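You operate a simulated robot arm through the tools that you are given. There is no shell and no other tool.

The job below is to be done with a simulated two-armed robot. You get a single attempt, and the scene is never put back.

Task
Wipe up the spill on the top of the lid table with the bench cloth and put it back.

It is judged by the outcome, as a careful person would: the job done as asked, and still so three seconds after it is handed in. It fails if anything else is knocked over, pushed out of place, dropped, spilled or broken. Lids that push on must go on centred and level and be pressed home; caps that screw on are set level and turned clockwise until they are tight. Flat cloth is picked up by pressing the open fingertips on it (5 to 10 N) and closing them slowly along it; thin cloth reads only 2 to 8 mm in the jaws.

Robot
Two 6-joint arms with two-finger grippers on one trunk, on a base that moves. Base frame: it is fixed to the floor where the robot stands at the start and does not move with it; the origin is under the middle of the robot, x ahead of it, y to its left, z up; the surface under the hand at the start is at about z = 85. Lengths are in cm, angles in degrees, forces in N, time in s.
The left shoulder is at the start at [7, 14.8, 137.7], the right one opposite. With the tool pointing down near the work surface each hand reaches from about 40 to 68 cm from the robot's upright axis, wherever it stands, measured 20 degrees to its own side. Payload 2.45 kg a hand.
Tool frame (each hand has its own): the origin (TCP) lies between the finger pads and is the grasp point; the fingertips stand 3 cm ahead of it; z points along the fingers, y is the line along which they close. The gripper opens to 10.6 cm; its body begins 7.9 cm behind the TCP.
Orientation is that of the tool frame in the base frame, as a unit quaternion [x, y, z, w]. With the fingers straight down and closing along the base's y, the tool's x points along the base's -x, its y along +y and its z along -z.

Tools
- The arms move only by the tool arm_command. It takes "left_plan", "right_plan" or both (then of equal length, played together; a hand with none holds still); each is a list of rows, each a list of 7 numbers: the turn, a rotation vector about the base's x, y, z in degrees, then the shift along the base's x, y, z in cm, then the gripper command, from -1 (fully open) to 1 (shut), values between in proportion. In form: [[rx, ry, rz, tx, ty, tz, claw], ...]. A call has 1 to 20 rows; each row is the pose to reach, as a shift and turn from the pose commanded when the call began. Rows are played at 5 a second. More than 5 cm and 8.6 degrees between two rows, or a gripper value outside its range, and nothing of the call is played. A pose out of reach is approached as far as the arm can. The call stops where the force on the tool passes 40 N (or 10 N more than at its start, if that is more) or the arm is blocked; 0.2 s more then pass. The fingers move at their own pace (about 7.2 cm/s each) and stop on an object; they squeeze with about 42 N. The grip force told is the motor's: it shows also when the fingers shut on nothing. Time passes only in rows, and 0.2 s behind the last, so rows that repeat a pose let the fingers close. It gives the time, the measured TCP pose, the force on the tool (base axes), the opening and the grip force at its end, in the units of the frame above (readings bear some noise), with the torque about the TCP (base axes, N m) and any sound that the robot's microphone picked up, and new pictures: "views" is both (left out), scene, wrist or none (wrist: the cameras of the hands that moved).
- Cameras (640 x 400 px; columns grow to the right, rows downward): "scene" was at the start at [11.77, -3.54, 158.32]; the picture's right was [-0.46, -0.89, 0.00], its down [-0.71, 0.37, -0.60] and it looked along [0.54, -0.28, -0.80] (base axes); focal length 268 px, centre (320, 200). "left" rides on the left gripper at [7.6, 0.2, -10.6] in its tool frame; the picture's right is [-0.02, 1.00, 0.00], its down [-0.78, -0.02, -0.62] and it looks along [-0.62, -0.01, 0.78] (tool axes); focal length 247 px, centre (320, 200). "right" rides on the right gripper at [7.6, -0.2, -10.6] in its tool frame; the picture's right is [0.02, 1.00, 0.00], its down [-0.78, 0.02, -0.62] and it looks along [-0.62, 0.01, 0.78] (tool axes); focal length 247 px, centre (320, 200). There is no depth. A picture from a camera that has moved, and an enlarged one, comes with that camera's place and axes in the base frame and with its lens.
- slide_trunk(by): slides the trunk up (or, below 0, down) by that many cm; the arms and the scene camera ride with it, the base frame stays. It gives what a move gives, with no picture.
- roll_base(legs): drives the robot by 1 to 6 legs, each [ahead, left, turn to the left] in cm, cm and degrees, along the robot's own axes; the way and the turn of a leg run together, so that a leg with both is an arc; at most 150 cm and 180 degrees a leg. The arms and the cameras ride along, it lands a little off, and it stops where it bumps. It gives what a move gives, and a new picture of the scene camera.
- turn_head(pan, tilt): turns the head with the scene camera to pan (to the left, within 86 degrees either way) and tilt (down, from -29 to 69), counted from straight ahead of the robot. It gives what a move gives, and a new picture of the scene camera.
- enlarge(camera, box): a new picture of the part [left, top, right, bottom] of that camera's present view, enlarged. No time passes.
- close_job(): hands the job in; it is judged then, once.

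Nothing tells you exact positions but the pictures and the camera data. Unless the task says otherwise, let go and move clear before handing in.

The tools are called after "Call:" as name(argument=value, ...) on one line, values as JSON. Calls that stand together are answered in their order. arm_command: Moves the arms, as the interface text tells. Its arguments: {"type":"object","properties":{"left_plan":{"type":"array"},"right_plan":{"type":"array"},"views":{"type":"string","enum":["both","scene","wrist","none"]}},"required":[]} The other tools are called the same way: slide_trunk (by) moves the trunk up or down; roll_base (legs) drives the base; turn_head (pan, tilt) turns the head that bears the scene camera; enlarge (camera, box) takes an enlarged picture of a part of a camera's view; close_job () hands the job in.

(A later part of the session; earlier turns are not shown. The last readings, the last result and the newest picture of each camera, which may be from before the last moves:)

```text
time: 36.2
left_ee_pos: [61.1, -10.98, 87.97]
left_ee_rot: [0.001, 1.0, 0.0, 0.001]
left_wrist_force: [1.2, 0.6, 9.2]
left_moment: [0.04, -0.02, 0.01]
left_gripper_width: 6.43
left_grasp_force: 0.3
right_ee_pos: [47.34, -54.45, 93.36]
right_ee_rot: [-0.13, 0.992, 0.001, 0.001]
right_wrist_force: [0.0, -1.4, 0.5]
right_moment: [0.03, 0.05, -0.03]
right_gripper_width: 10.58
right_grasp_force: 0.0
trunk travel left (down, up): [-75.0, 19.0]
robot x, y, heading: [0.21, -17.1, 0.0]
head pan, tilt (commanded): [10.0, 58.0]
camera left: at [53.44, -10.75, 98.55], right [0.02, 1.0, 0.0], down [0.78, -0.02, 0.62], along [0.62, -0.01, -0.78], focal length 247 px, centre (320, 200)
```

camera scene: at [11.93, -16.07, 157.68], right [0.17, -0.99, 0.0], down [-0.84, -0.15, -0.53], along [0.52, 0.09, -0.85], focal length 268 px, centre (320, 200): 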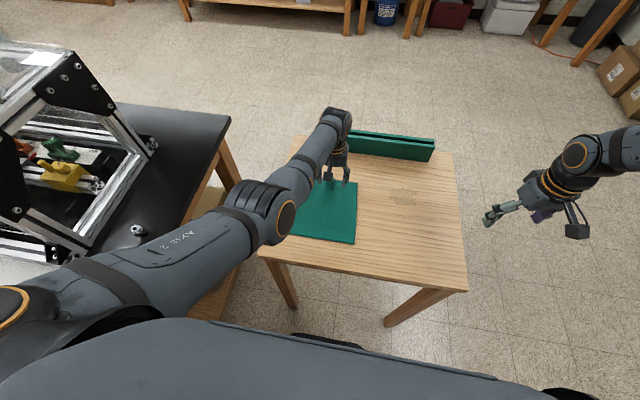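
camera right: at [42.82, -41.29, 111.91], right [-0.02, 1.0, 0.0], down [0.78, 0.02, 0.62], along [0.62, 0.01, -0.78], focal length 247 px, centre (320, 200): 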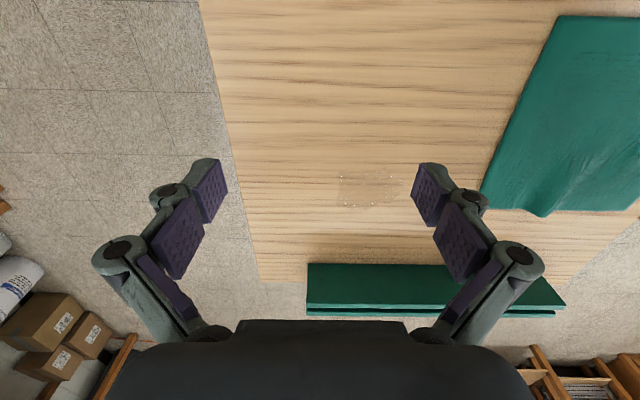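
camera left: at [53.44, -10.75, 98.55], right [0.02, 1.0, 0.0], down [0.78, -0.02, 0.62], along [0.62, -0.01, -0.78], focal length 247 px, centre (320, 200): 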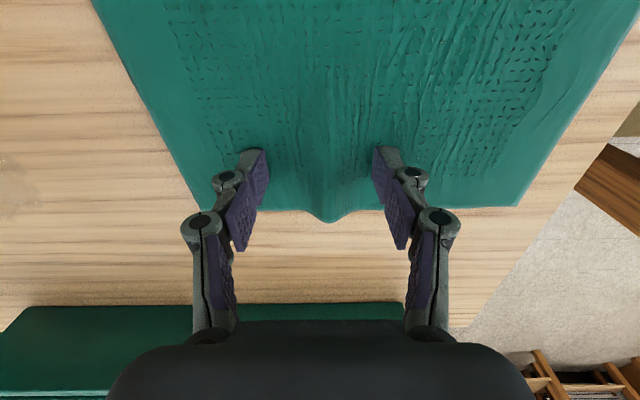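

Contact at 9.2 N, in the right range. Now I'll close the fingers slowly along the cloth.

Call:
arm_command(left_plan=[[0, 0, 0, 0, 0, 0.05, -0.12], [0, 0, 0, 0, 0, 0.05, -0.04], [0, 0, 0, 0, 0, 0.05, 0.04], [0, 0, 0, 0, 0, 0.05, 0.1], [0, 0, 0, 0, 0, 0.05, 0.16], [0, 0, 0, 0, 0, 0.05, 0.22], [0, 0, 0, 0, 0, 0.05, 0.28], [0, 0, 0, 0, 0, 0.05, 0.34], [0, 0, 0, 0, 0, 0.05, 0.4], [0, 0, 0, 0, 0, 0.05, 0.46], [0, 0, 0, 0, 0, 0.05, 0.52], [0, 0, 0, 0, 0, 0.05, 0.58], [0, 0, 0, 0, 0, 0.05, 0.64], [0, 0, 0, 0, 0, 0.05, 0.7], [0, 0, 0, 0, 0, 0.05, 0.76], [0, 0, 0, 0, 0, 0.05, 0.82], [0, 0, 0, 0, 0, 0.05, 0.88], [0, 0, 0, 0, 0, 0.05, 0.94], [0, 0, 0, 0, 0, 0.05, 1], [0, 0, 0, 0, 0, 0.05, 1]], views="both")

```text
time: 40.5
left_ee_pos: [60.82, -10.87, 88.05]
left_ee_rot: [0.001, 1.0, -0.001, 0.003]
left_wrist_force: [0.8, 4.9, 25.2]
left_moment: [0.12, -0.1, 0.03]
left_gripper_width: 0.45
left_grasp_force: 32.9
right_ee_pos: [47.28, -54.16, 93.58]
right_ee_rot: [-0.13, 0.992, 0.0, 0.001]
right_wrist_force: [-0.3, 0.3, 0.1]
right_moment: [0.0, 0.02, 0.02]
right_gripper_width: 10.61
right_grasp_force: 0.0
trunk travel left (down, up): [-75.0, 19.0]
robot x, y, heading: [0.22, -17.0, 0.3]
head pan, tilt (commanded): [10.0, 58.0]
camera scene: at [11.5, -15.99, 147.72], right [0.17, -0.99, 0.0], down [-0.83, -0.15, -0.53], along [0.52, 0.09, -0.85], focal length 268 px, centre (320, 200)
camera left: at [53.16, -10.67, 98.71], right [0.02, 1.0, 0.0], down [0.78, -0.02, 0.63], along [0.63, -0.01, -0.78], focal length 247 px, centre (320, 200)
```

scene: 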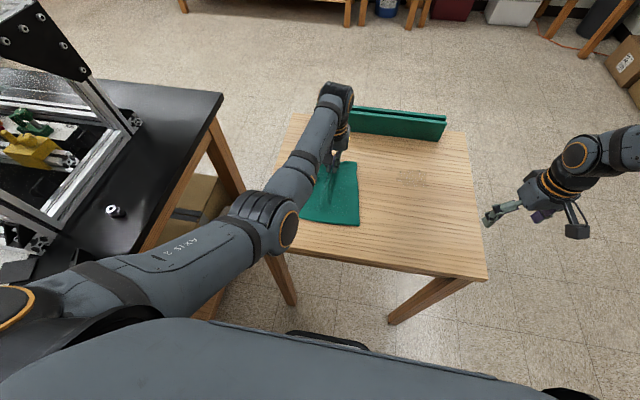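
left: 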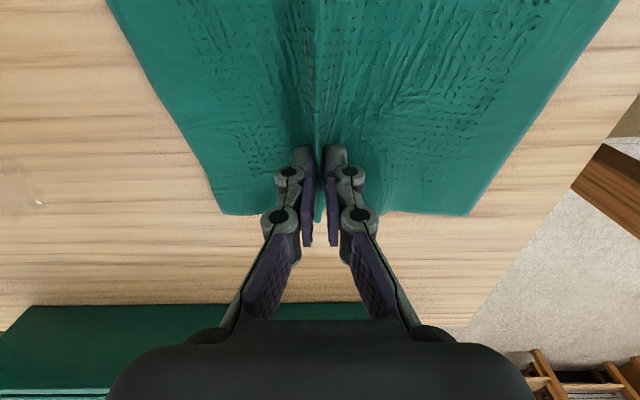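

The jaws hold 4.5 mm of cloth. I'll lift slowly a few centimetres to confirm the grip.

Call:
arm_command(left_plan=[[0, 0, 0, 0, 0, 0.4, 1], [0, 0, 0, 0, 0, 0.8, 1], [0, 0, 0, 0, 0, 1.4, 1], [0, 0, 0, 0, 0, 2, 1], [0, 0, 0, 0, 0, 3, 1], [0, 0, 0, 0, 0, 4, 1], [0, 0, 0, 0, 0, 5, 1], [0, 0, 0, 0, 0, 5, 1]], views="both")

```text
time: 42.2
left_ee_pos: [61.15, -10.97, 92.89]
left_ee_rot: [0.001, 1.0, 0.0, 0.0]
left_wrist_force: [0.0, 0.3, -0.3]
left_moment: [-0.04, 0.02, 0.03]
left_gripper_width: 0.46
left_grasp_force: 32.7
right_ee_pos: [47.53, -54.36, 93.31]
right_ee_rot: [-0.13, 0.992, 0.001, 0.001]
right_wrist_force: [0.6, 0.0, -0.2]
right_moment: [0.01, 0.0, -0.01]
right_gripper_width: 10.59
right_grasp_force: 0.1
trunk travel left (down, up): [-75.0, 19.0]
robot x, y, heading: [0.03, -17.24, -0.0]
head pan, tilt (commanded): [10.0, 58.0]
camera scene: at [11.96, -16.07, 147.68], right [0.17, -0.99, 0.0], down [-0.84, -0.15, -0.53], along [0.52, 0.09, -0.85], focal length 268 px, centre (320, 200)
camera left: at [53.53, -10.7, 103.49], right [0.02, 1.0, 0.0], down [0.78, -0.02, 0.62], along [0.62, -0.01, -0.78], focal length 247 px, centre (320, 200)
```

scene: 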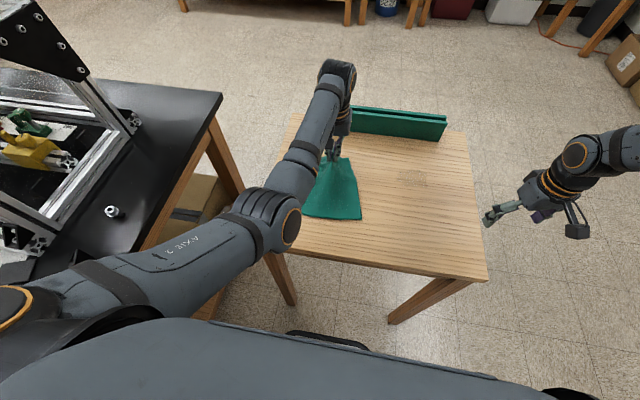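
left: 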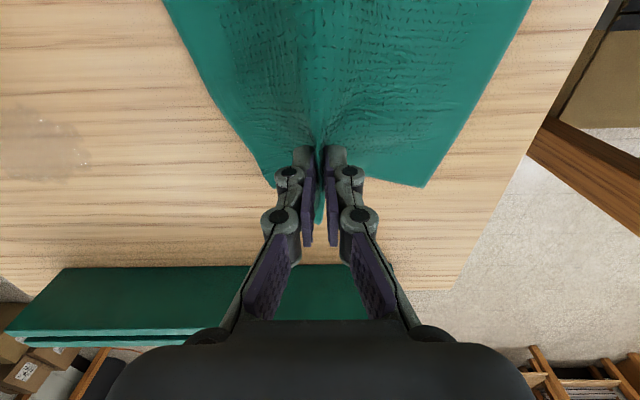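

The cloth is held firmly. I'll lift it to z ≈ 102, then roll the base 24 cm to the right so the hand is over the spill.

Call:
arm_command(left_plan=[[0, 0, 0, 0, 0, 1.5, 1], [0, 0, 0, 0, 0, 3, 1], [0, 0, 0, 0, 0, 4.5, 1], [0, 0, 0, 0, 0, 6, 1], [0, 0, 0, 0, 0, 7.5, 1], [0, 0, 0, 0, 0, 9, 1], [0, 0, 0, 0, 0, 9, 1]], views="scene")

Call:
roll_base(legs=[[0, -12, 0], [0, -12, 0]])

```text
time: 43.9
left_ee_pos: [61.21, -10.99, 101.95]
left_ee_rot: [0.001, 1.0, 0.0, 0.0]
left_wrist_force: [-1.2, 0.3, -0.9]
left_moment: [0.04, -0.02, 0.02]
left_gripper_width: 0.48
left_grasp_force: 32.0
right_ee_pos: [47.45, -54.47, 93.44]
right_ee_rot: [-0.13, 0.991, 0.002, 0.0]
right_wrist_force: [-0.6, -0.3, -0.3]
right_moment: [-0.01, 0.04, 0.03]
right_gripper_width: 10.61
right_grasp_force: 0.1
trunk travel left (down, up): [-75.0, 19.0]
robot x, y, heading: [0.12, -17.07, 0.1]
head pan, tilt (commanded): [10.0, 58.0]
camera scene: at [11.96, -16.08, 147.68], right [0.17, -0.99, 0.0], down [-0.84, -0.15, -0.53], along [0.52, 0.09, -0.85], focal length 268 px, centre (320, 200)
```

scene: 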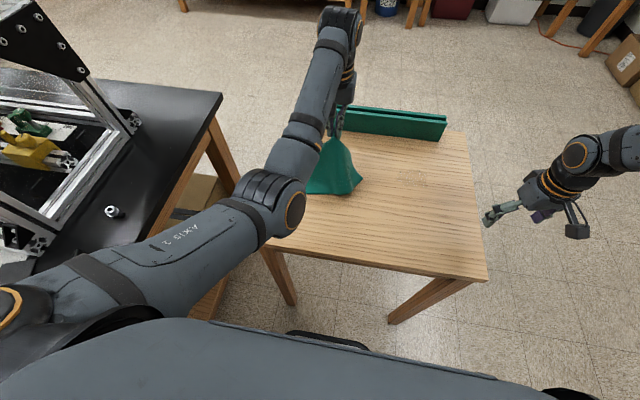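

```text
time: 45.9
left_ee_pos: [61.09, -34.59, 101.88]
left_ee_rot: [0.0, 1.0, 0.0, 0.0]
left_wrist_force: [-0.2, -0.5, -0.1]
left_moment: [0.02, 0.01, -0.02]
left_gripper_width: 0.45
left_grasp_force: 32.6
right_ee_pos: [47.32, -78.07, 93.4]
right_ee_rot: [-0.13, 0.992, 0.0, 0.0]
right_wrist_force: [-1.0, 0.3, 0.5]
right_moment: [0.02, 0.01, -0.01]
right_gripper_width: 10.55
right_grasp_force: 0.1
trunk travel left (down, up): [-75.0, 19.0]
robot x, y, heading: [-0.32, -41.23, 0.0]
head pan, tilt (commanded): [10.0, 58.0]
camera scene: at [11.87, -39.76, 147.68], right [0.17, -0.99, 0.0], down [-0.84, -0.15, -0.53], along [0.52, 0.09, -0.85], focal length 268 px, centre (320, 200)
```

scene: 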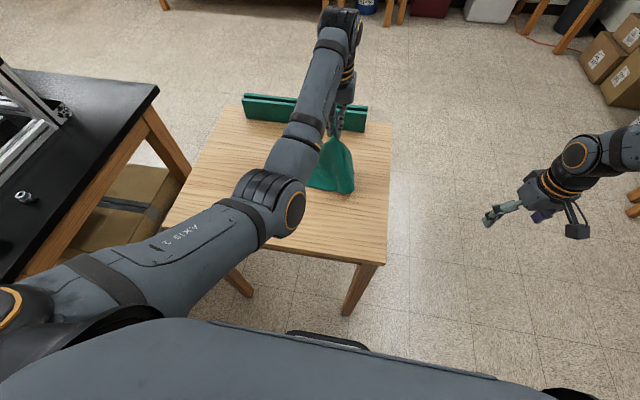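

The hand is over the spill at (61, −34.6, 102) with the cloth hanging. I'll check the wrist view before lowering.

Call:
enlarge(camera="left", box=[0, 0, 640, 400])

Call:
turn_head(pan=-10, tilt=58)

```text
1.00 times, centred on (320, 200) of left (not enlarged: the box is as wide or as high as the picture)
camera zoom: at [53.53, -34.37, 112.58], right [0.02, 1.0, 0.0], down [0.78, -0.02, 0.62], along [0.62, -0.01, -0.78], focal length 247 px, centre (320, 200)
```

zoom: 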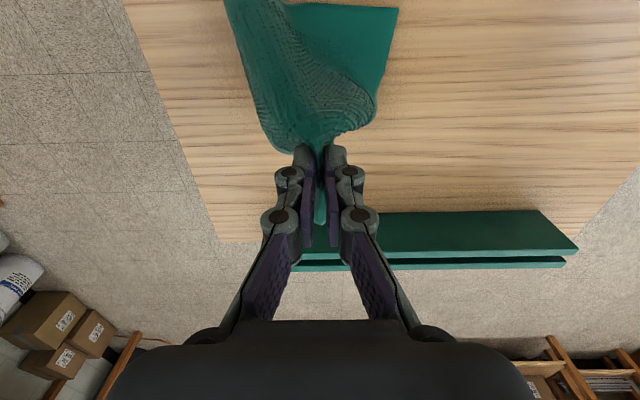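

```text
time: 46.7
left_ee_pos: [61.16, -34.62, 102.0]
left_ee_rot: [0.002, 1.0, 0.0, -0.001]
left_wrist_force: [0.0, 0.2, -0.1]
left_moment: [0.01, -0.02, -0.02]
left_gripper_width: 0.45
left_grasp_force: 33.5
right_ee_pos: [47.46, -78.03, 93.3]
right_ee_rot: [-0.129, 0.992, 0.001, 0.0]
right_wrist_force: [0.6, 0.2, -0.5]
right_moment: [0.05, -0.04, 0.01]
right_gripper_width: 10.61
right_grasp_force: 0.1
trunk travel left (down, up): [-75.0, 19.0]
robot x, y, heading: [0.3, -41.12, -0.3]
head pan, tilt (commanded): [-10.0, 58.0]
camera scene: at [11.88, -42.22, 147.67], right [-0.18, -0.98, 0.0], down [-0.84, 0.15, -0.53], along [0.52, -0.09, -0.85], focal length 268 px, centre (320, 200)
```

scene: 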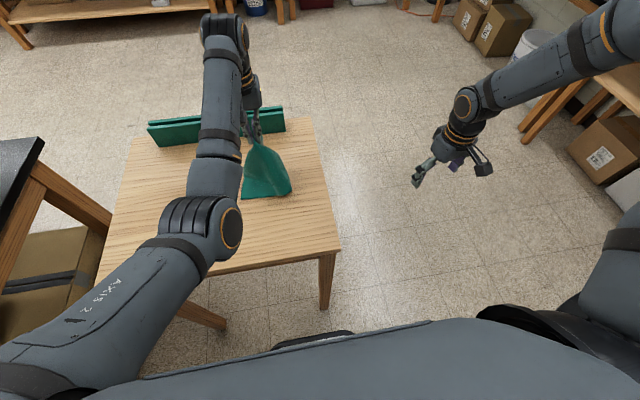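

The cloth hangs right above the spill. I'll lower it onto the patch centre (62, −34.6).

Call:
arm_command(left_plan=[[0, 0, 0, 0.2, 0, -2, 1], [0, 0, 0, 0.4, 0, -4, 1], [0, 0, 0, 0.6, 0, -6, 1], [0, 0, 0, 0.8, 0, -8, 1], [0, 0, 0, 0.9, 0, -10, 1], [0, 0, 0, 0.9, 0, -11.5, 1], [0, 0, 0, 0.9, 0, -12.5, 1], [0, 0, 0, 0.9, 0, -12.5, 1]], views="both")

```text
time: 48.5
left_ee_pos: [61.75, -34.67, 89.75]
left_ee_rot: [0.0, 1.0, 0.0, 0.003]
left_wrist_force: [-4.3, -2.3, 20.8]
left_moment: [0.04, 0.07, -0.04]
left_gripper_width: 0.46
left_grasp_force: 32.7
right_ee_pos: [47.15, -78.26, 93.55]
right_ee_rot: [-0.13, 0.991, 0.0, 0.001]
right_wrist_force: [0.0, 0.2, 0.5]
right_moment: [0.0, -0.01, 0.01]
right_gripper_width: 10.6
right_grasp_force: 0.1
trunk travel left (down, up): [-75.0, 19.0]
robot x, y, heading: [-0.17, -40.76, -0.2]
head pan, tilt (commanded): [-10.0, 58.0]
camera scene: at [11.42, -42.28, 147.73], right [-0.18, -0.98, 0.0], down [-0.83, 0.15, -0.53], along [0.52, -0.09, -0.85], focal length 268 px, centre (320, 200)
camera left: at [54.04, -34.5, 100.38], right [0.02, 1.0, 0.0], down [0.78, -0.02, 0.63], along [0.62, -0.01, -0.78], focal length 247 px, centre (320, 200)
```

scene: 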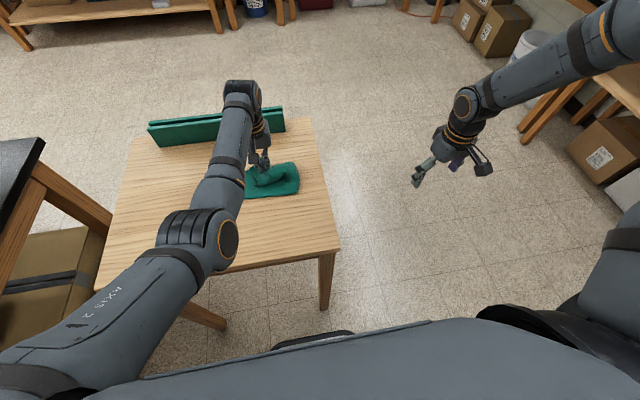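
left: 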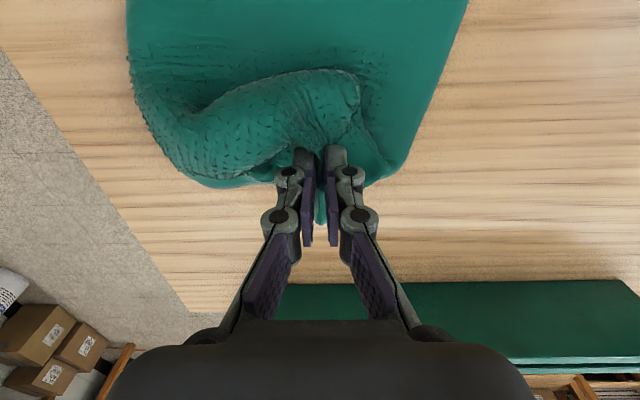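

The wadded cloth sits on the patch with about 21 N of force. I'll ease slightly and begin wiping strokes across the patch.

Call:
arm_command(left_plan=[[0, 0, 0, 0, -1.2, 0.2, 1], [0, 0, 0, 0, -2.5, 0.2, 1], [0, 0, 0, 0, -4, 0.2, 1], [0, 0, 0, 1, -4.5, 0.1, 1], [0, 0, 0, 1, -3, 0.1, 1], [0, 0, 0, 1, -1.5, 0.1, 1], [0, 0, 0, 1, 0, 0.1, 1], [0, 0, 0, 1, 1.5, 0.1, 1], [0, 0, 0, 1, 3, 0.1, 1], [0, 0, 0, 1, 4.5, 0.1, 1], [0, 0, 0, 0, 4.5, 0.1, 1], [0, 0, 0, 0, 3, 0.1, 1], [0, 0, 0, 0, 1.5, 0.1, 1], [0, 0, 0, 0, 0, 0.1, 1]], views="both")

```text
time: 51.5
left_ee_pos: [62.14, -34.64, 89.61]
left_ee_rot: [0.0, 1.0, 0.001, 0.001]
left_wrist_force: [-0.4, 3.0, 7.0]
left_moment: [0.2, 0.06, -0.02]
left_gripper_width: 0.42
left_grasp_force: 33.2
right_ee_pos: [47.3, -78.09, 93.51]
right_ee_rot: [-0.13, 0.991, 0.0, 0.001]
right_wrist_force: [0.2, -0.2, 0.0]
right_moment: [-0.02, 0.04, 0.0]
right_gripper_width: 10.61
right_grasp_force: 0.0
trunk travel left (down, up): [-75.0, 19.0]
robot x, y, heading: [-0.29, -40.8, -0.2]
head pan, tilt (commanded): [-10.0, 58.0]
camera scene: at [11.73, -42.18, 147.69], right [-0.18, -0.98, 0.0], down [-0.83, 0.15, -0.53], along [0.52, -0.09, -0.85], focal length 268 px, centre (320, 200)
camera left: at [54.43, -34.44, 100.27], right [0.02, 1.0, 0.0], down [0.78, -0.02, 0.62], along [0.62, -0.01, -0.78], focal length 247 px, centre (320, 200)
```

scene: 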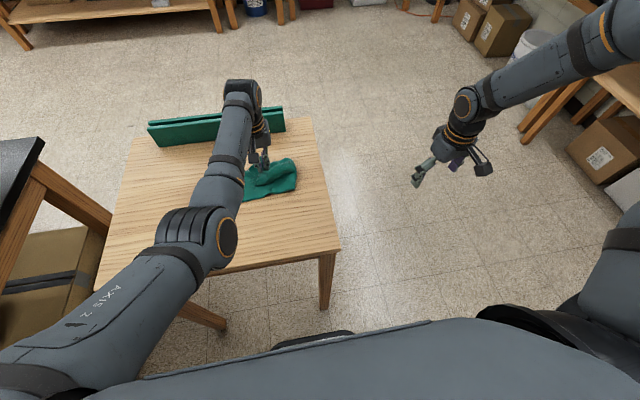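
left: 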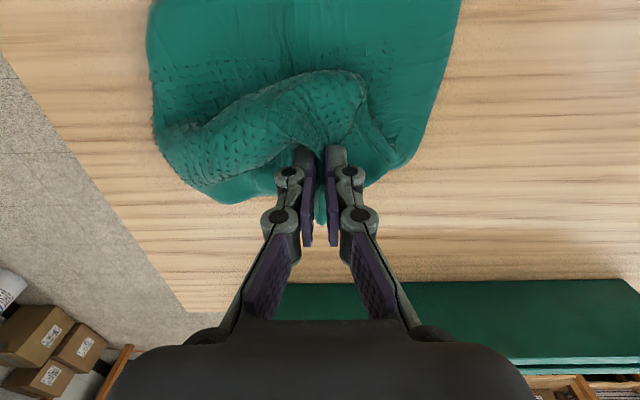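

Force is 7 N after the first passes. I'll continue with a wider raster covering the whole patch and its margin.

Call:
arm_command(left_plan=[[0, 0, 0, 1, -1.5, -0.1, 1], [0, 0, 0, 2, -3, -0.1, 1], [0, 0, 0, 3, -4.5, -0.1, 1], [0, 0, 0, 3, -3, -0.1, 1], [0, 0, 0, 3, -1, -0.1, 1], [0, 0, 0, 3, 1, -0.1, 1], [0, 0, 0, 3, 3, -0.1, 1], [0, 0, 0, 3, 5, -0.1, 1], [0, 0, 0, 1.5, 5, -0.1, 1], [0, 0, 0, 1.5, 3, -0.1, 1], [0, 0, 0, 1.5, 1, -0.1, 1], [0, 0, 0, 1.5, -1, -0.1, 1], [0, 0, 0, 1.5, -3, -0.1, 1], [0, 0, 0, 1.5, -5, -0.1, 1], [0, 0, 0, 0, -5, -0.1, 1], [0, 0, 0, 0, -3, -0.1, 1], [0, 0, 0, 0, -1, -0.1, 1], [0, 0, 0, 0, 1, -0.1, 1], [0, 0, 0, 0, 3, -0.1, 1], [0, 0, 0, 0, 5, -0.1, 1]], views="both")

```text
time: 55.7
left_ee_pos: [62.0, -29.59, 89.4]
left_ee_rot: [0.0, 1.0, 0.001, 0.002]
left_wrist_force: [-0.4, -3.9, 8.5]
left_moment: [-0.04, 0.05, 0.03]
left_gripper_width: 0.43
left_grasp_force: 33.4
left hand out of reach, approached as far as the arm can: row 3, 4
right_ee_pos: [47.27, -78.17, 93.41]
right_ee_rot: [-0.13, 0.992, 0.0, 0.001]
right_wrist_force: [0.4, -0.5, -0.4]
right_moment: [-0.03, 0.02, 0.0]
right_gripper_width: 10.58
right_grasp_force: 0.2
trunk travel left (down, up): [-75.0, 19.0]
robot x, y, heading: [-0.22, -40.83, -0.2]
head pan, tilt (commanded): [-10.0, 58.0]
camera scene: at [11.7, -42.25, 147.69], right [-0.18, -0.98, 0.0], down [-0.83, 0.15, -0.53], along [0.52, -0.09, -0.85], focal length 268 px, centre (320, 200)
camera left: at [54.31, -29.35, 100.18], right [0.02, 1.0, 0.0], down [0.78, -0.02, 0.62], along [0.62, -0.01, -0.78], focal length 247 px, centre (320, 200)
```

scene: 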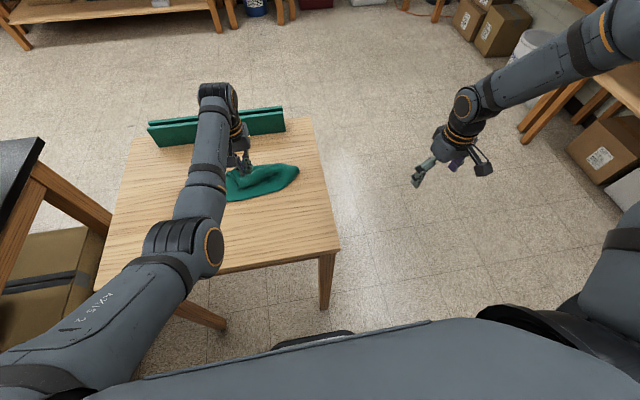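
left: 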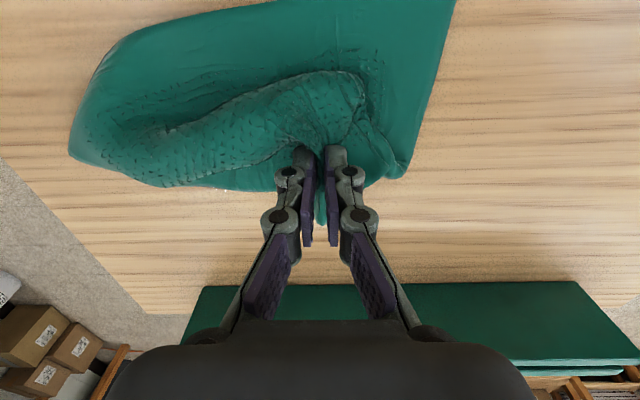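

A few shiny droplets remain near (65.3, −36.8), at the far edge. I'll wipe the near side first and then work the far edge.

Call:
arm_command(left_plan=[[0, 0, 0, -1.5, 0, -0.1, 1], [0, 0, 0, -1.5, -2, -0.1, 1], [0, 0, 0, -1.5, -4, -0.1, 1], [0, 0, 0, -1.5, -6, -0.1, 1], [0, 0, 0, -1.5, -8, -0.1, 1], [0, 0, 0, -1.5, -10, -0.1, 1], [0, 0, 0, -3, -10, -0.1, 1], [0, 0, 0, -3, -8, -0.1, 1], [0, 0, 0, -3, -6, -0.1, 1], [0, 0, 0, -3, -4, -0.1, 1], [0, 0, 0, -3, -2, -0.1, 1], [0, 0, 0, -3, 0, -0.1, 1], [0, 0, 0, -1.5, -1, -0.1, 1], [0, 0, 0, 0, -1.5, -0.1, 1], [0, 0, 0, 1.5, -2.5, -0.1, 1], [0, 0, 0, 3, -3.5, -0.1, 1], [0, 0, 0, 3.5, -5, -0.1, 1], [0, 0, 0, 3.5, -6.5, -0.1, 1], [0, 0, 0, 3, -8, -0.1, 1], [0, 0, 0, 3, -8, -0.1, 1]], views="both")

```text
time: 59.9
left_ee_pos: [64.09, -36.89, 89.65]
left_ee_rot: [0.001, 1.0, 0.0, 0.001]
left_wrist_force: [-1.0, 2.1, 4.9]
left_moment: [0.05, 0.02, -0.01]
left_gripper_width: 0.45
left_grasp_force: 33.6
left hand out of reach, approached as far as the arm can: row 17, 18, 19, 20
right_ee_pos: [47.3, -78.07, 93.53]
right_ee_rot: [-0.128, 0.992, 0.0, 0.001]
right_wrist_force: [0.1, -0.3, -0.2]
right_moment: [-0.01, -0.02, -0.02]
right_gripper_width: 10.58
right_grasp_force: 0.0
trunk travel left (down, up): [-75.0, 19.0]
robot x, y, heading: [-0.03, -40.72, 0.1]
head pan, tilt (commanded): [-10.0, 58.0]
camera scene: at [11.77, -42.13, 147.69], right [-0.18, -0.98, 0.0], down [-0.83, 0.15, -0.53], along [0.52, -0.09, -0.85], focal length 268 px, centre (320, 200)
camera left: at [56.45, -36.76, 100.31], right [0.02, 1.0, 0.0], down [0.78, -0.02, 0.62], along [0.62, -0.01, -0.78], focal length 247 px, centre (320, 200)
```

scene: 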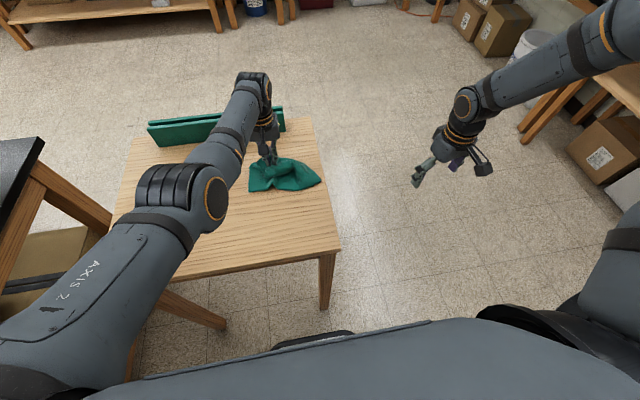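
left: 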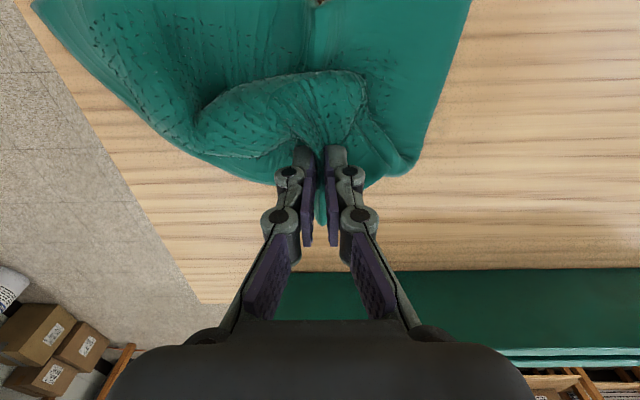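

The far-edge passes are at the arm's limit. I'll lift the cloth and swing it aside (to y ≈ −20) so the scene camera can inspect the patch.

Call:
arm_command(left_plan=[[0, 0, 0, -0.5, 0, 2, 1], [0, 0, 0, -1, 0, 4, 1], [0, 0, 0, -1.5, 0.5, 6, 1], [0, 0, 0, -2, 1, 8, 1], [0, 0, 0, -2.5, 2, 10, 1], [0, 0, 0, -3, 4, 12, 1], [0, 0, 0, -3.5, 6.5, 13, 1], [0, 0, 0, -4, 9, 13, 1], [0, 0, 0, -4, 12, 13, 1], [0, 0, 0, -4, 15, 13, 1], [0, 0, 0, -4, 17, 13, 1], [0, 0, 0, -4, 17, 13, 1]], views="both")

Call:
enlarge(camera="scene", box=[180, 80, 360, 240])

```text
time: 62.5
left_ee_pos: [62.54, -20.1, 100.76]
left_ee_rot: [0.001, 1.0, 0.0, 0.001]
left_wrist_force: [0.1, 0.2, 0.2]
left_moment: [0.03, 0.02, 0.02]
left_gripper_width: 0.44
left_grasp_force: 33.5
left hand out of reach, approached as far as the arm can: row 7, 8, 9, 10, 11, 12
right_ee_pos: [47.45, -78.15, 93.4]
right_ee_rot: [-0.131, 0.991, 0.001, 0.0]
right_wrist_force: [-0.2, -0.2, 0.7]
right_moment: [0.01, 0.01, 0.02]
right_gripper_width: 10.6
right_grasp_force: 0.1
trunk travel left (down, up): [-75.0, 19.0]
robot x, y, heading: [-0.0, -40.56, -0.2]
head pan, tilt (commanded): [-10.0, 58.0]
camera scene: at [11.87, -42.25, 147.68], right [-0.18, -0.98, 0.0], down [-0.83, 0.15, -0.53], along [0.52, -0.09, -0.85], focal length 268 px, centre (320, 200)
camera left: at [54.84, -20.0, 111.39], right [0.02, 1.0, 0.0], down [0.78, -0.02, 0.62], along [0.62, -0.01, -0.78], focal length 247 px, centre (320, 200)
```

scene: 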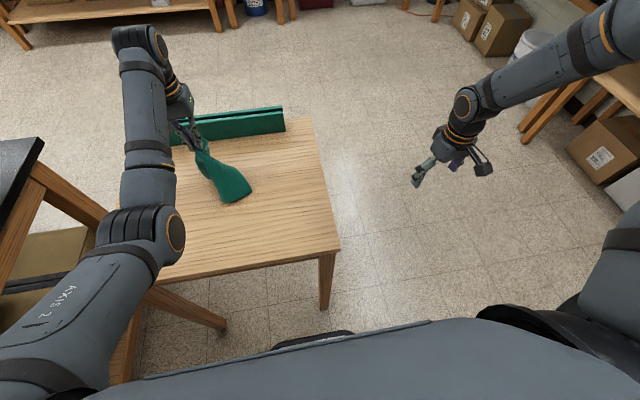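
left: 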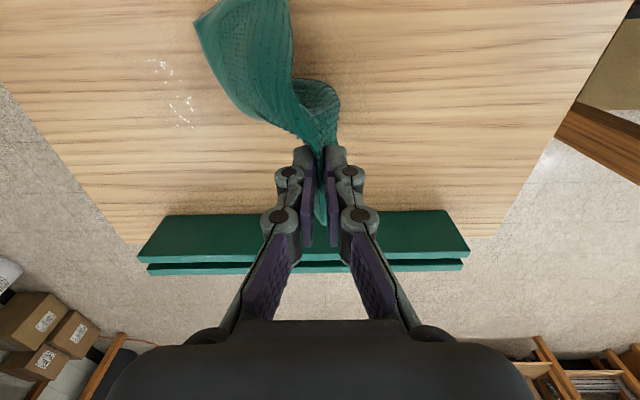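

```text
2.50 times, centred on (270, 160) of scene
camera zoom: at [11.87, -42.25, 147.68], right [-0.18, -0.98, 0.0], down [-0.83, 0.15, -0.53], along [0.52, -0.09, -0.85], focal length 669 px, centre (445, 300)
```

zoom: 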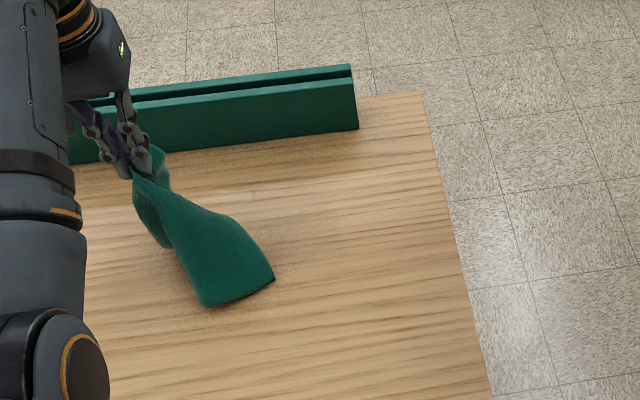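

Call:
enlarge(camera="left", box=[60, 30, 300, 200])

Call:
enlarge(camera="scene", box=[220, 110, 340, 220])

```text
2.35 times, centred on (180, 115) of left
camera zoom: at [54.84, -20.0, 111.39], right [0.02, 1.0, 0.0], down [0.78, -0.02, 0.62], along [0.62, -0.01, -0.78], focal length 581 px, centre (649, 400)
```

zoom: 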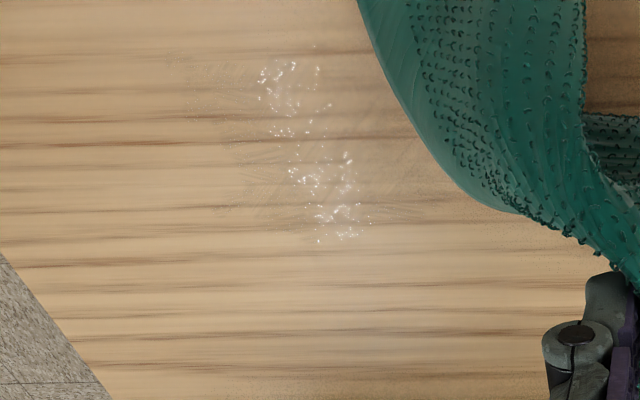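

```text
3.64 times, centred on (280, 165) of scene
camera zoom: at [11.87, -42.25, 147.68], right [-0.18, -0.98, 0.0], down [-0.83, 0.15, -0.53], along [0.52, -0.09, -0.85], focal length 973 px, centre (466, 327)
```

zoom: 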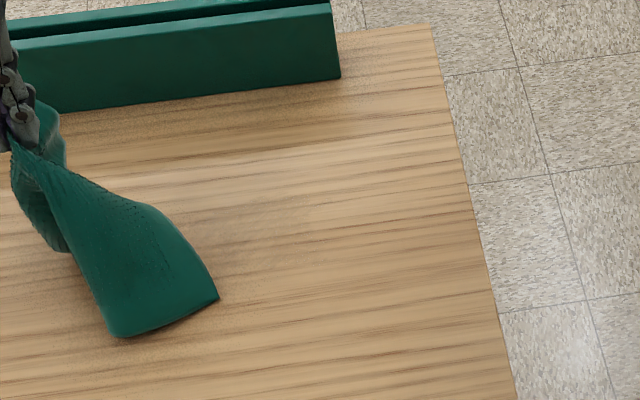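

The wrist view shows a faint film with glints still on the patch (x 59–65, y −39 to −30.6), so it needs more wiping. I'll shift the base another 8 cm right so the far edge is within reach, and wipe again with finer strokes.

Call:
roll_base(legs=[[0, -8, 0]])

```text
time: 63.6
left_ee_pos: [62.5, -27.74, 100.73]
left_ee_rot: [0.001, 1.0, 0.0, 0.0]
left_wrist_force: [0.0, 0.0, 0.2]
left_moment: [-0.01, -0.04, 0.0]
left_gripper_width: 0.43
left_grasp_force: 33.5
right_ee_pos: [47.3, -85.81, 93.43]
right_ee_rot: [-0.13, 0.992, -0.001, -0.001]
right_wrist_force: [-0.6, 1.1, -0.4]
right_moment: [0.01, 0.01, -0.01]
right_gripper_width: 10.6
right_grasp_force: 0.0
trunk travel left (down, up): [-75.0, 19.0]
robot x, y, heading: [-0.21, -48.87, 0.0]
head pan, tilt (commanded): [-10.0, 58.0]
camera scene: at [11.85, -49.84, 147.68], right [-0.18, -0.98, 0.0], down [-0.84, 0.15, -0.53], along [0.52, -0.09, -0.85], focal length 268 px, centre (320, 200)
```

scene: 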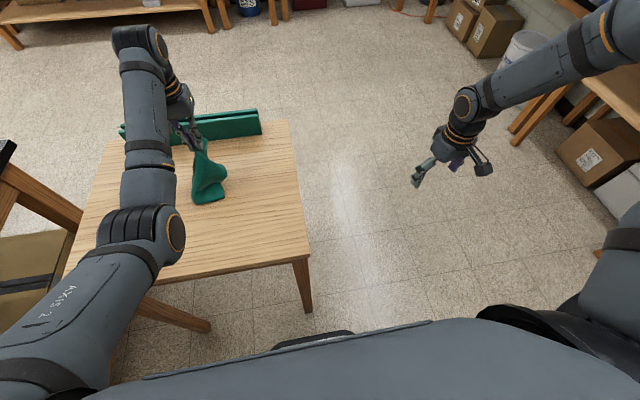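

I'll bring the cloth back over the patch and lower it to light contact.

Call:
arm_command(left_plan=[[0, 0, 0, 0, -2, -0.5, 1], [0, 0, 0, 0, -4, -1.5, 1], [0, 0, 0, 0, -6, -3, 1], [0, 0, 0, 0, -7, -5, 1], [0, 0, 0, 0, -7, -7, 1], [0, 0, 0, 0, -7, -8.5, 1], [0, 0, 0, 0, -7, -10, 1], [0, 0, 0, 0, -7, -11, 1], [0, 0, 0, 0, -7, -11, 1]], views="both")

```text
time: 65.6
left_ee_pos: [62.63, -35.01, 89.67]
left_ee_rot: [0.001, 1.0, 0.001, 0.0]
left_wrist_force: [-0.1, -0.2, 0.4]
left_moment: [0.03, 0.02, -0.01]
left_gripper_width: 0.45
left_grasp_force: 33.7
right_ee_pos: [47.44, -85.94, 93.39]
right_ee_rot: [-0.13, 0.992, 0.0, 0.001]
right_wrist_force: [-0.1, 0.6, 0.2]
right_moment: [-0.02, 0.02, -0.01]
right_gripper_width: 10.6
right_grasp_force: 0.0
trunk travel left (down, up): [-75.0, 19.0]
robot x, y, heading: [-0.08, -48.58, -0.3]
head pan, tilt (commanded): [-10.0, 58.0]
camera scene: at [11.86, -50.09, 147.67], right [-0.18, -0.98, 0.0], down [-0.83, 0.15, -0.53], along [0.52, -0.09, -0.85], focal length 268 px, centre (320, 200)
camera left: at [54.93, -34.86, 100.29], right [0.02, 1.0, 0.0], down [0.78, -0.02, 0.62], along [0.62, -0.01, -0.78], focal length 247 px, centre (320, 200)
```

scene: 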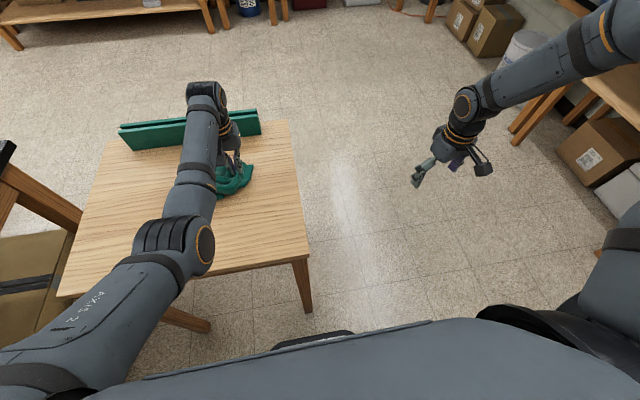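
left: 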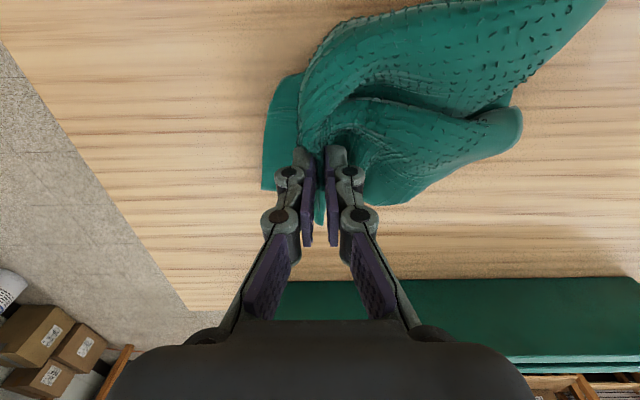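

No force yet at 89.7. I'll press down gently.

Call:
arm_command(left_plan=[[0, 0, 0, 0, 0, -0.3, 1], [0, 0, 0, 0, 0, -0.6, 1], [0, 0, 0, 0, 0, -0.9, 1], [0, 0, 0, 0, 0, -0.9, 1]], views="none")

```text
time: 66.6
left_ee_pos: [62.46, -35.02, 88.9]
left_ee_rot: [0.002, 1.0, 0.001, 0.001]
left_wrist_force: [0.6, -0.4, 0.8]
left_moment: [-0.02, -0.01, -0.03]
left_gripper_width: 0.45
left_grasp_force: 33.3
right_ee_pos: [47.34, -86.01, 93.43]
right_ee_rot: [-0.129, 0.992, 0.0, 0.001]
right_wrist_force: [-0.9, 0.7, 0.1]
right_moment: [0.01, 0.0, -0.01]
right_gripper_width: 10.61
right_grasp_force: 0.0
trunk travel left (down, up): [-75.0, 19.0]
robot x, y, heading: [-0.11, -48.54, -0.1]
head pan, tilt (commanded): [-10.0, 58.0]
```

Call:
arm_command(left_plan=[[0, 0, 0, 0, 0, -0.15, 1], [0, 0, 0, 0, 0, -0.3, 1], [0, 0, 0, 0, 0, -0.3, 1]], views="none")

```text
time: 67.4
left_ee_pos: [62.41, -34.98, 88.55]
left_ee_rot: [0.002, 1.0, 0.0, 0.001]
left_wrist_force: [0.2, -0.7, 5.2]
left_moment: [-0.05, -0.01, -0.02]
left_gripper_width: 0.44
left_grasp_force: 33.2
right_ee_pos: [47.25, -85.95, 93.46]
right_ee_rot: [-0.13, 0.992, 0.0, 0.001]
right_wrist_force: [0.2, 0.0, 0.0]
right_moment: [-0.01, 0.02, -0.06]
right_gripper_width: 10.62
right_grasp_force: 0.0
trunk travel left (down, up): [-75.0, 19.0]
robot x, y, heading: [-0.2, -48.51, -0.2]
head pan, tilt (commanded): [-10.0, 58.0]
```

Force 5 N. I'll press slightly more and raster the far half of the patch with 1 cm spacing.

Call:
arm_command(left_plan=[[0, 0, 0, 1.8, -2.5, -0.1, 1], [0, 0, 0, 3.5, -4.5, -0.15, 1], [0, 0, 0, 3.5, -2, -0.15, 1], [0, 0, 0, 3.5, 0.5, -0.15, 1], [0, 0, 0, 3.5, 3, -0.15, 1], [0, 0, 0, 3.5, 5, -0.15, 1], [0, 0, 0, 2.5, 5, -0.15, 1], [0, 0, 0, 2.5, 2.5, -0.15, 1], [0, 0, 0, 2.5, 0, -0.15, 1], [0, 0, 0, 2.5, -2.5, -0.15, 1], [0, 0, 0, 2.5, -4.8, -0.15, 1], [0, 0, 0, 1.5, -4.8, -0.15, 1], [0, 0, 0, 1.5, -2.5, -0.15, 1], [0, 0, 0, 1.5, 0, -0.15, 1], [0, 0, 0, 1.5, 2.5, -0.15, 1], [0, 0, 0, 1.5, 5, -0.15, 1], [0, 0, 0, 0.5, 5, -0.15, 1], [0, 0, 0, 0.5, 2.5, -0.15, 1], [0, 0, 0, 0.5, 0, -0.15, 1], [0, 0, 0, 0.5, -2.5, -0.15, 1]], views="wrist")

```text
time: 70.9
left_ee_pos: [66.41, -30.39, 88.38]
left_ee_rot: [0.001, 1.0, -0.002, 0.006]
left_wrist_force: [-5.8, -3.8, 27.3]
left_moment: [-0.35, 0.25, 0.0]
left_gripper_width: 0.48
left_grasp_force: 33.7
left hand out of reach, approached as far as the arm can: row 2, 5, 6, 7, 8, 9, 10, 12, 13, 14, 15, 16, 17
right_ee_pos: [47.1, -86.13, 93.51]
right_ee_rot: [-0.129, 0.992, 0.0, 0.002]
right_wrist_force: [0.5, -0.3, 0.5]
right_moment: [-0.05, 0.01, 0.03]
right_gripper_width: 10.62
right_grasp_force: 0.1
trunk travel left (down, up): [-75.0, 19.0]
robot x, y, heading: [-0.11, -48.69, -0.2]
head pan, tilt (commanded): [-10.0, 58.0]
stopped in row 17 (left hand): the force on the tool passed its limit at 41 N (the readings are from after the stop); the commanded pose is now the measured one
camera left: at [58.62, -30.16, 98.94], right [0.02, 1.0, 0.0], down [0.78, -0.02, 0.63], along [0.63, -0.02, -0.78], focal length 247 px, centre (320, 200)
```

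left: 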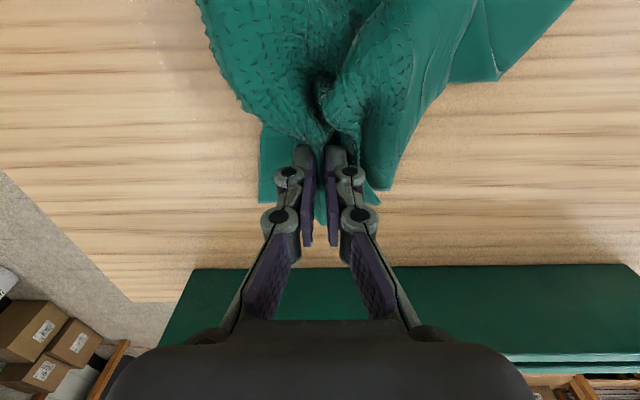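

The arm hit an inner limit on that side, which dragged the hand to (66.4, −30.4) at higher force. I'll lift a little, then shift the base 5 cm back to the left, where the earlier strokes worked best.

Call:
arm_command(left_plan=[[0, 0, 0, 0, 0, 1, 1], [0, 0, 0, 0, 0, 2, 1], [0, 0, 0, 0, 0, 3.5, 1], [0, 0, 0, 0, 0, 5, 1], [0, 0, 0, 0, 0, 5, 1]], views="none")

Call:
roll_base(legs=[[0, 6, 0]])

```text
time: 72.1
left_ee_pos: [67.63, -30.28, 92.77]
left_ee_rot: [0.002, 1.0, 0.0, 0.002]
left_wrist_force: [-0.4, -0.2, 0.1]
left_moment: [-0.04, -0.02, 0.02]
left_gripper_width: 0.48
left_grasp_force: 33.3
left hand out of reach, approached as far as the arm can: row 1, 2, 3, 4, 5
right_ee_pos: [47.37, -85.99, 93.46]
right_ee_rot: [-0.13, 0.992, 0.0, 0.0]
right_wrist_force: [0.4, 0.1, 0.5]
right_moment: [-0.02, 0.01, 0.0]
right_gripper_width: 10.58
right_grasp_force: 0.0
trunk travel left (down, up): [-75.0, 19.0]
robot x, y, heading: [-0.11, -48.7, -0.1]
head pan, tilt (commanded): [-10.0, 58.0]
```

```text
time: 73.1
left_ee_pos: [67.72, -24.69, 92.69]
left_ee_rot: [0.001, 1.0, 0.002, 0.001]
left_wrist_force: [-0.4, -0.4, 0.4]
left_moment: [0.0, 0.0, -0.03]
left_gripper_width: 0.46
left_grasp_force: 33.0
right_ee_pos: [47.38, -80.42, 93.23]
right_ee_rot: [-0.128, 0.992, 0.003, 0.001]
right_wrist_force: [0.4, 0.9, -0.3]
right_moment: [0.04, -0.01, 0.01]
right_gripper_width: 10.6
right_grasp_force: 0.1
trunk travel left (down, up): [-75.0, 19.0]
robot x, y, heading: [0.12, -42.66, -0.2]
head pan, tilt (commanded): [-10.0, 58.0]
camera scene: at [11.89, -44.62, 147.67], right [-0.18, -0.98, 0.0], down [-0.83, 0.15, -0.53], along [0.52, -0.09, -0.85], focal length 268 px, centre (320, 200)
```

scene: 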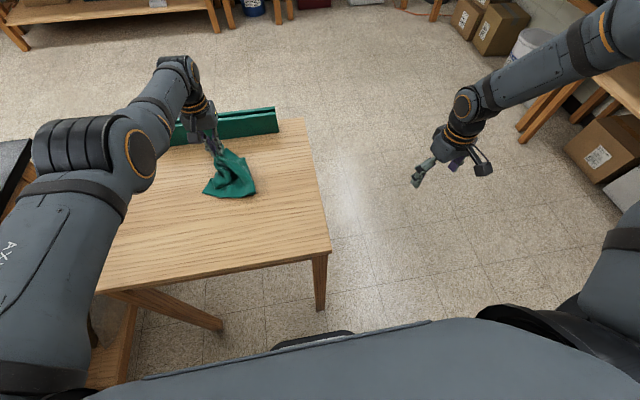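

The left elbow has swung outward into a different posture. I'll carefully move the hand toward (63, −33, 95), clear of the table, to see how it reaches from here.

Call:
arm_command(left_plan=[[0, 0, 0, -1, -2, 0.5, 1], [0, 0, 0, -2, -4, 1, 1], [0, 0, 0, -3, -6, 1.5, 1], [0, 0, 0, -4, -8, 2, 1], [0, 0, 0, -4.7, -9, 2.5, 1], [0, 0, 0, -4.7, -9, 2.5, 1]], views="scene")

```text
time: 74.5
left_ee_pos: [66.65, -33.83, 94.39]
left_ee_rot: [0.001, 1.0, -0.001, 0.001]
left_wrist_force: [0.7, -0.6, -0.3]
left_moment: [-0.01, 0.03, 0.02]
left_gripper_width: 0.46
left_grasp_force: 33.7
left hand out of reach, approached as far as the arm can: row 1, 2, 3, 4, 5, 6
right_ee_pos: [47.32, -79.96, 93.34]
right_ee_rot: [-0.129, 0.992, 0.0, 0.0]
right_wrist_force: [0.1, 0.3, -0.3]
right_moment: [-0.02, 0.01, 0.02]
right_gripper_width: 10.6
right_grasp_force: 0.1
trunk travel left (down, up): [-75.0, 19.0]
robot x, y, heading: [-0.51, -43.42, -0.1]
head pan, tilt (commanded): [-10.0, 58.0]
camera scene: at [11.88, -44.02, 147.68], right [-0.18, -0.98, 0.0], down [-0.83, 0.15, -0.53], along [0.52, -0.09, -0.85], focal length 268 px, centre (320, 200)
```

scene: 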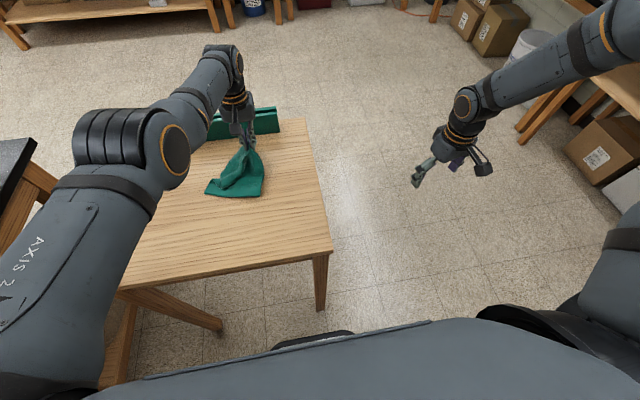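

The hand holds at (66.7, −33.8, 94.4); retracting is blocked in this posture. I'll move it inward across the body, where the arm straightens, to get back into the earlier elbow-low posture.

Call:
arm_command(left_plan=[[0, 0, 0, -0.5, -1.5, 1, 1], [0, 0, 0, -1, -3, 2, 1], [0, 0, 0, -1.5, -4.5, 3, 1], [0, 0, 0, -2.5, -6, 4, 1], [0, 0, 0, -3.5, -7, 5, 1], [0, 0, 0, -4.5, -7, 6, 1], [0, 0, 0, -4.5, -7, 6, 1]], views="scene")

```text
time: 76.1
left_ee_pos: [65.25, -41.87, 99.56]
left_ee_rot: [0.002, 1.0, 0.0, 0.001]
left_wrist_force: [0.2, 0.0, -0.7]
left_moment: [0.01, 0.01, -0.01]
left_gripper_width: 0.47
left_grasp_force: 33.2
left hand out of reach, approached as far as the arm can: row 1, 2, 3, 4, 5, 6, 7
right_ee_pos: [47.24, -80.07, 93.32]
right_ee_rot: [-0.129, 0.992, 0.001, 0.0]
right_wrist_force: [0.3, 0.3, -0.4]
right_moment: [-0.03, -0.03, 0.0]
right_gripper_width: 10.6
right_grasp_force: 0.0
trunk travel left (down, up): [-75.0, 19.0]
robot x, y, heading: [-0.1, -42.84, -0.2]
head pan, tilt (commanded): [-10.0, 58.0]
camera scene: at [11.89, -44.11, 147.67], right [-0.18, -0.98, 0.0], down [-0.83, 0.15, -0.53], along [0.52, -0.09, -0.85], focal length 268 px, centre (320, 200)
```

scene: 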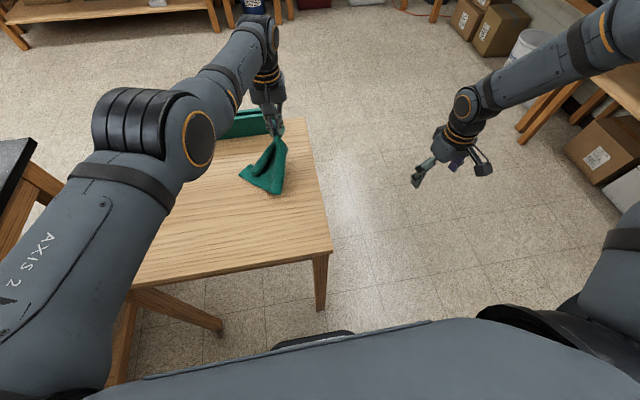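

The arm is essentially straight, which is a singular posture, and that's why it resists retracting. Raising the hand should bend the elbow again, so I'll go up while pulling back slightly.

Call:
arm_command(left_plan=[[0, 0, 0, -0.5, 0.5, 1.5, 1], [0, 0, 0, -1, 1, 3, 1], [0, 0, 0, -1.5, 1.5, 4.5, 1], [0, 0, 0, -2.5, 2, 6, 1], [0, 0, 0, -3.5, 3, 7, 1], [0, 0, 0, -4.5, 4, 7, 1], [0, 0, 0, -5.5, 5, 7, 1], [0, 0, 0, -5.5, 5, 7, 1]], views="scene")

```text
time: 77.9
left_ee_pos: [66.51, -39.08, 106.78]
left_ee_rot: [0.001, 1.0, 0.0, 0.0]
left_wrist_force: [-0.1, -0.8, 0.2]
left_moment: [-0.02, -0.01, 0.03]
left_gripper_width: 0.47
left_grasp_force: 33.2
left hand out of reach, approached as far as the arm can: row 1, 2, 3, 4, 5, 6, 7, 8
right_ee_pos: [47.37, -79.95, 93.37]
right_ee_rot: [-0.13, 0.992, 0.0, -0.001]
right_wrist_force: [-0.2, -0.3, 0.3]
right_moment: [-0.02, 0.01, 0.03]
right_gripper_width: 10.6
right_grasp_force: 0.1
trunk travel left (down, up): [-75.0, 19.0]
robot x, y, heading: [-0.1, -42.57, -0.1]
head pan, tilt (commanded): [-10.0, 58.0]
camera scene: at [11.87, -44.12, 147.68], right [-0.18, -0.98, 0.0], down [-0.83, 0.15, -0.53], along [0.52, -0.09, -0.85], focal length 268 px, centre (320, 200)
```

scene: 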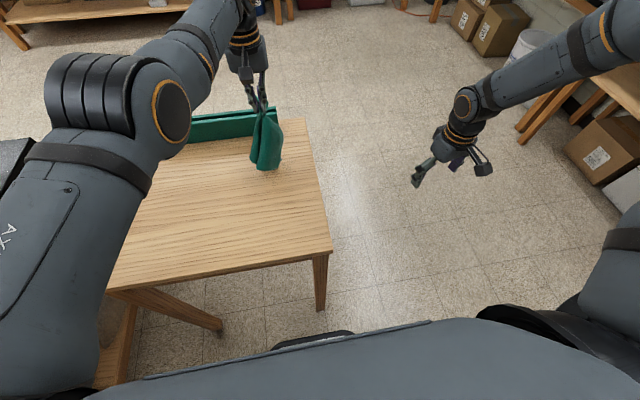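

The elbow is now bent outward, which limits retraction. I'll extend the arm until straight and then raise it, so that the elbow folds downward again.

Call:
arm_command(left_plan=[[0, 0, 0, 1.5, 0, -1, 1], [0, 0, 0, 3, 0, -2, 1], [0, 0, 0, 4, 0, -2, 1], [0, 0, 0, 4, 0, 0, 1], [0, 0, 0, 4, 0, 2, 1], [0, 0, 0, 3, 0, 4, 1], [0, 0, 0, 1.5, 0, 6, 1], [0, 0, 0, 0, 0, 8, 1], [0, 0, 0, -1.5, 0, 9, 1], [0, 0, 0, -3, 0, 9, 1], [0, 0, 0, -4, 0, 9, 1], [0, 0, 0, -4, 0, 9, 1]], views="scene")

```text
time: 80.5
left_ee_pos: [64.37, -39.9, 115.62]
left_ee_rot: [0.001, 1.0, 0.0, 0.001]
left_wrist_force: [0.5, 0.4, 0.1]
left_moment: [-0.07, 0.05, 0.05]
left_gripper_width: 0.46
left_grasp_force: 33.0
left hand out of reach, approached as far as the arm can: row 1, 2, 3, 4, 5, 6, 7, 8, 10, 11, 12
right_ee_pos: [47.37, -80.08, 93.42]
right_ee_rot: [-0.129, 0.992, 0.001, 0.0]
right_wrist_force: [-0.5, -0.1, 1.0]
right_moment: [0.01, -0.02, -0.02]
right_gripper_width: 10.64
right_grasp_force: 0.0
trunk travel left (down, up): [-75.0, 19.0]
robot x, y, heading: [-0.12, -43.14, -0.3]
head pan, tilt (commanded): [-10.0, 58.0]
camera scene: at [11.89, -44.11, 147.67], right [-0.18, -0.98, 0.0], down [-0.83, 0.15, -0.53], along [0.52, -0.09, -0.85], focal length 268 px, centre (320, 200)
```

scene: 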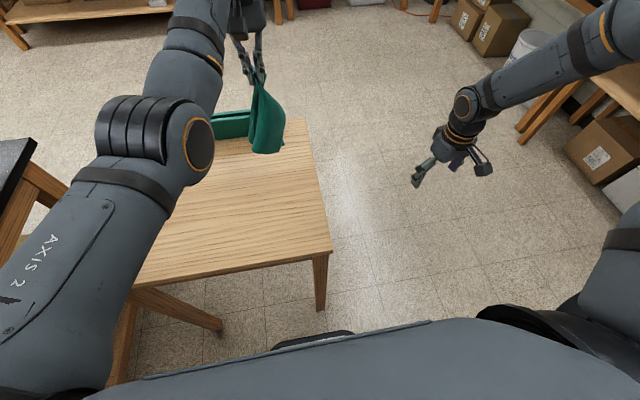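

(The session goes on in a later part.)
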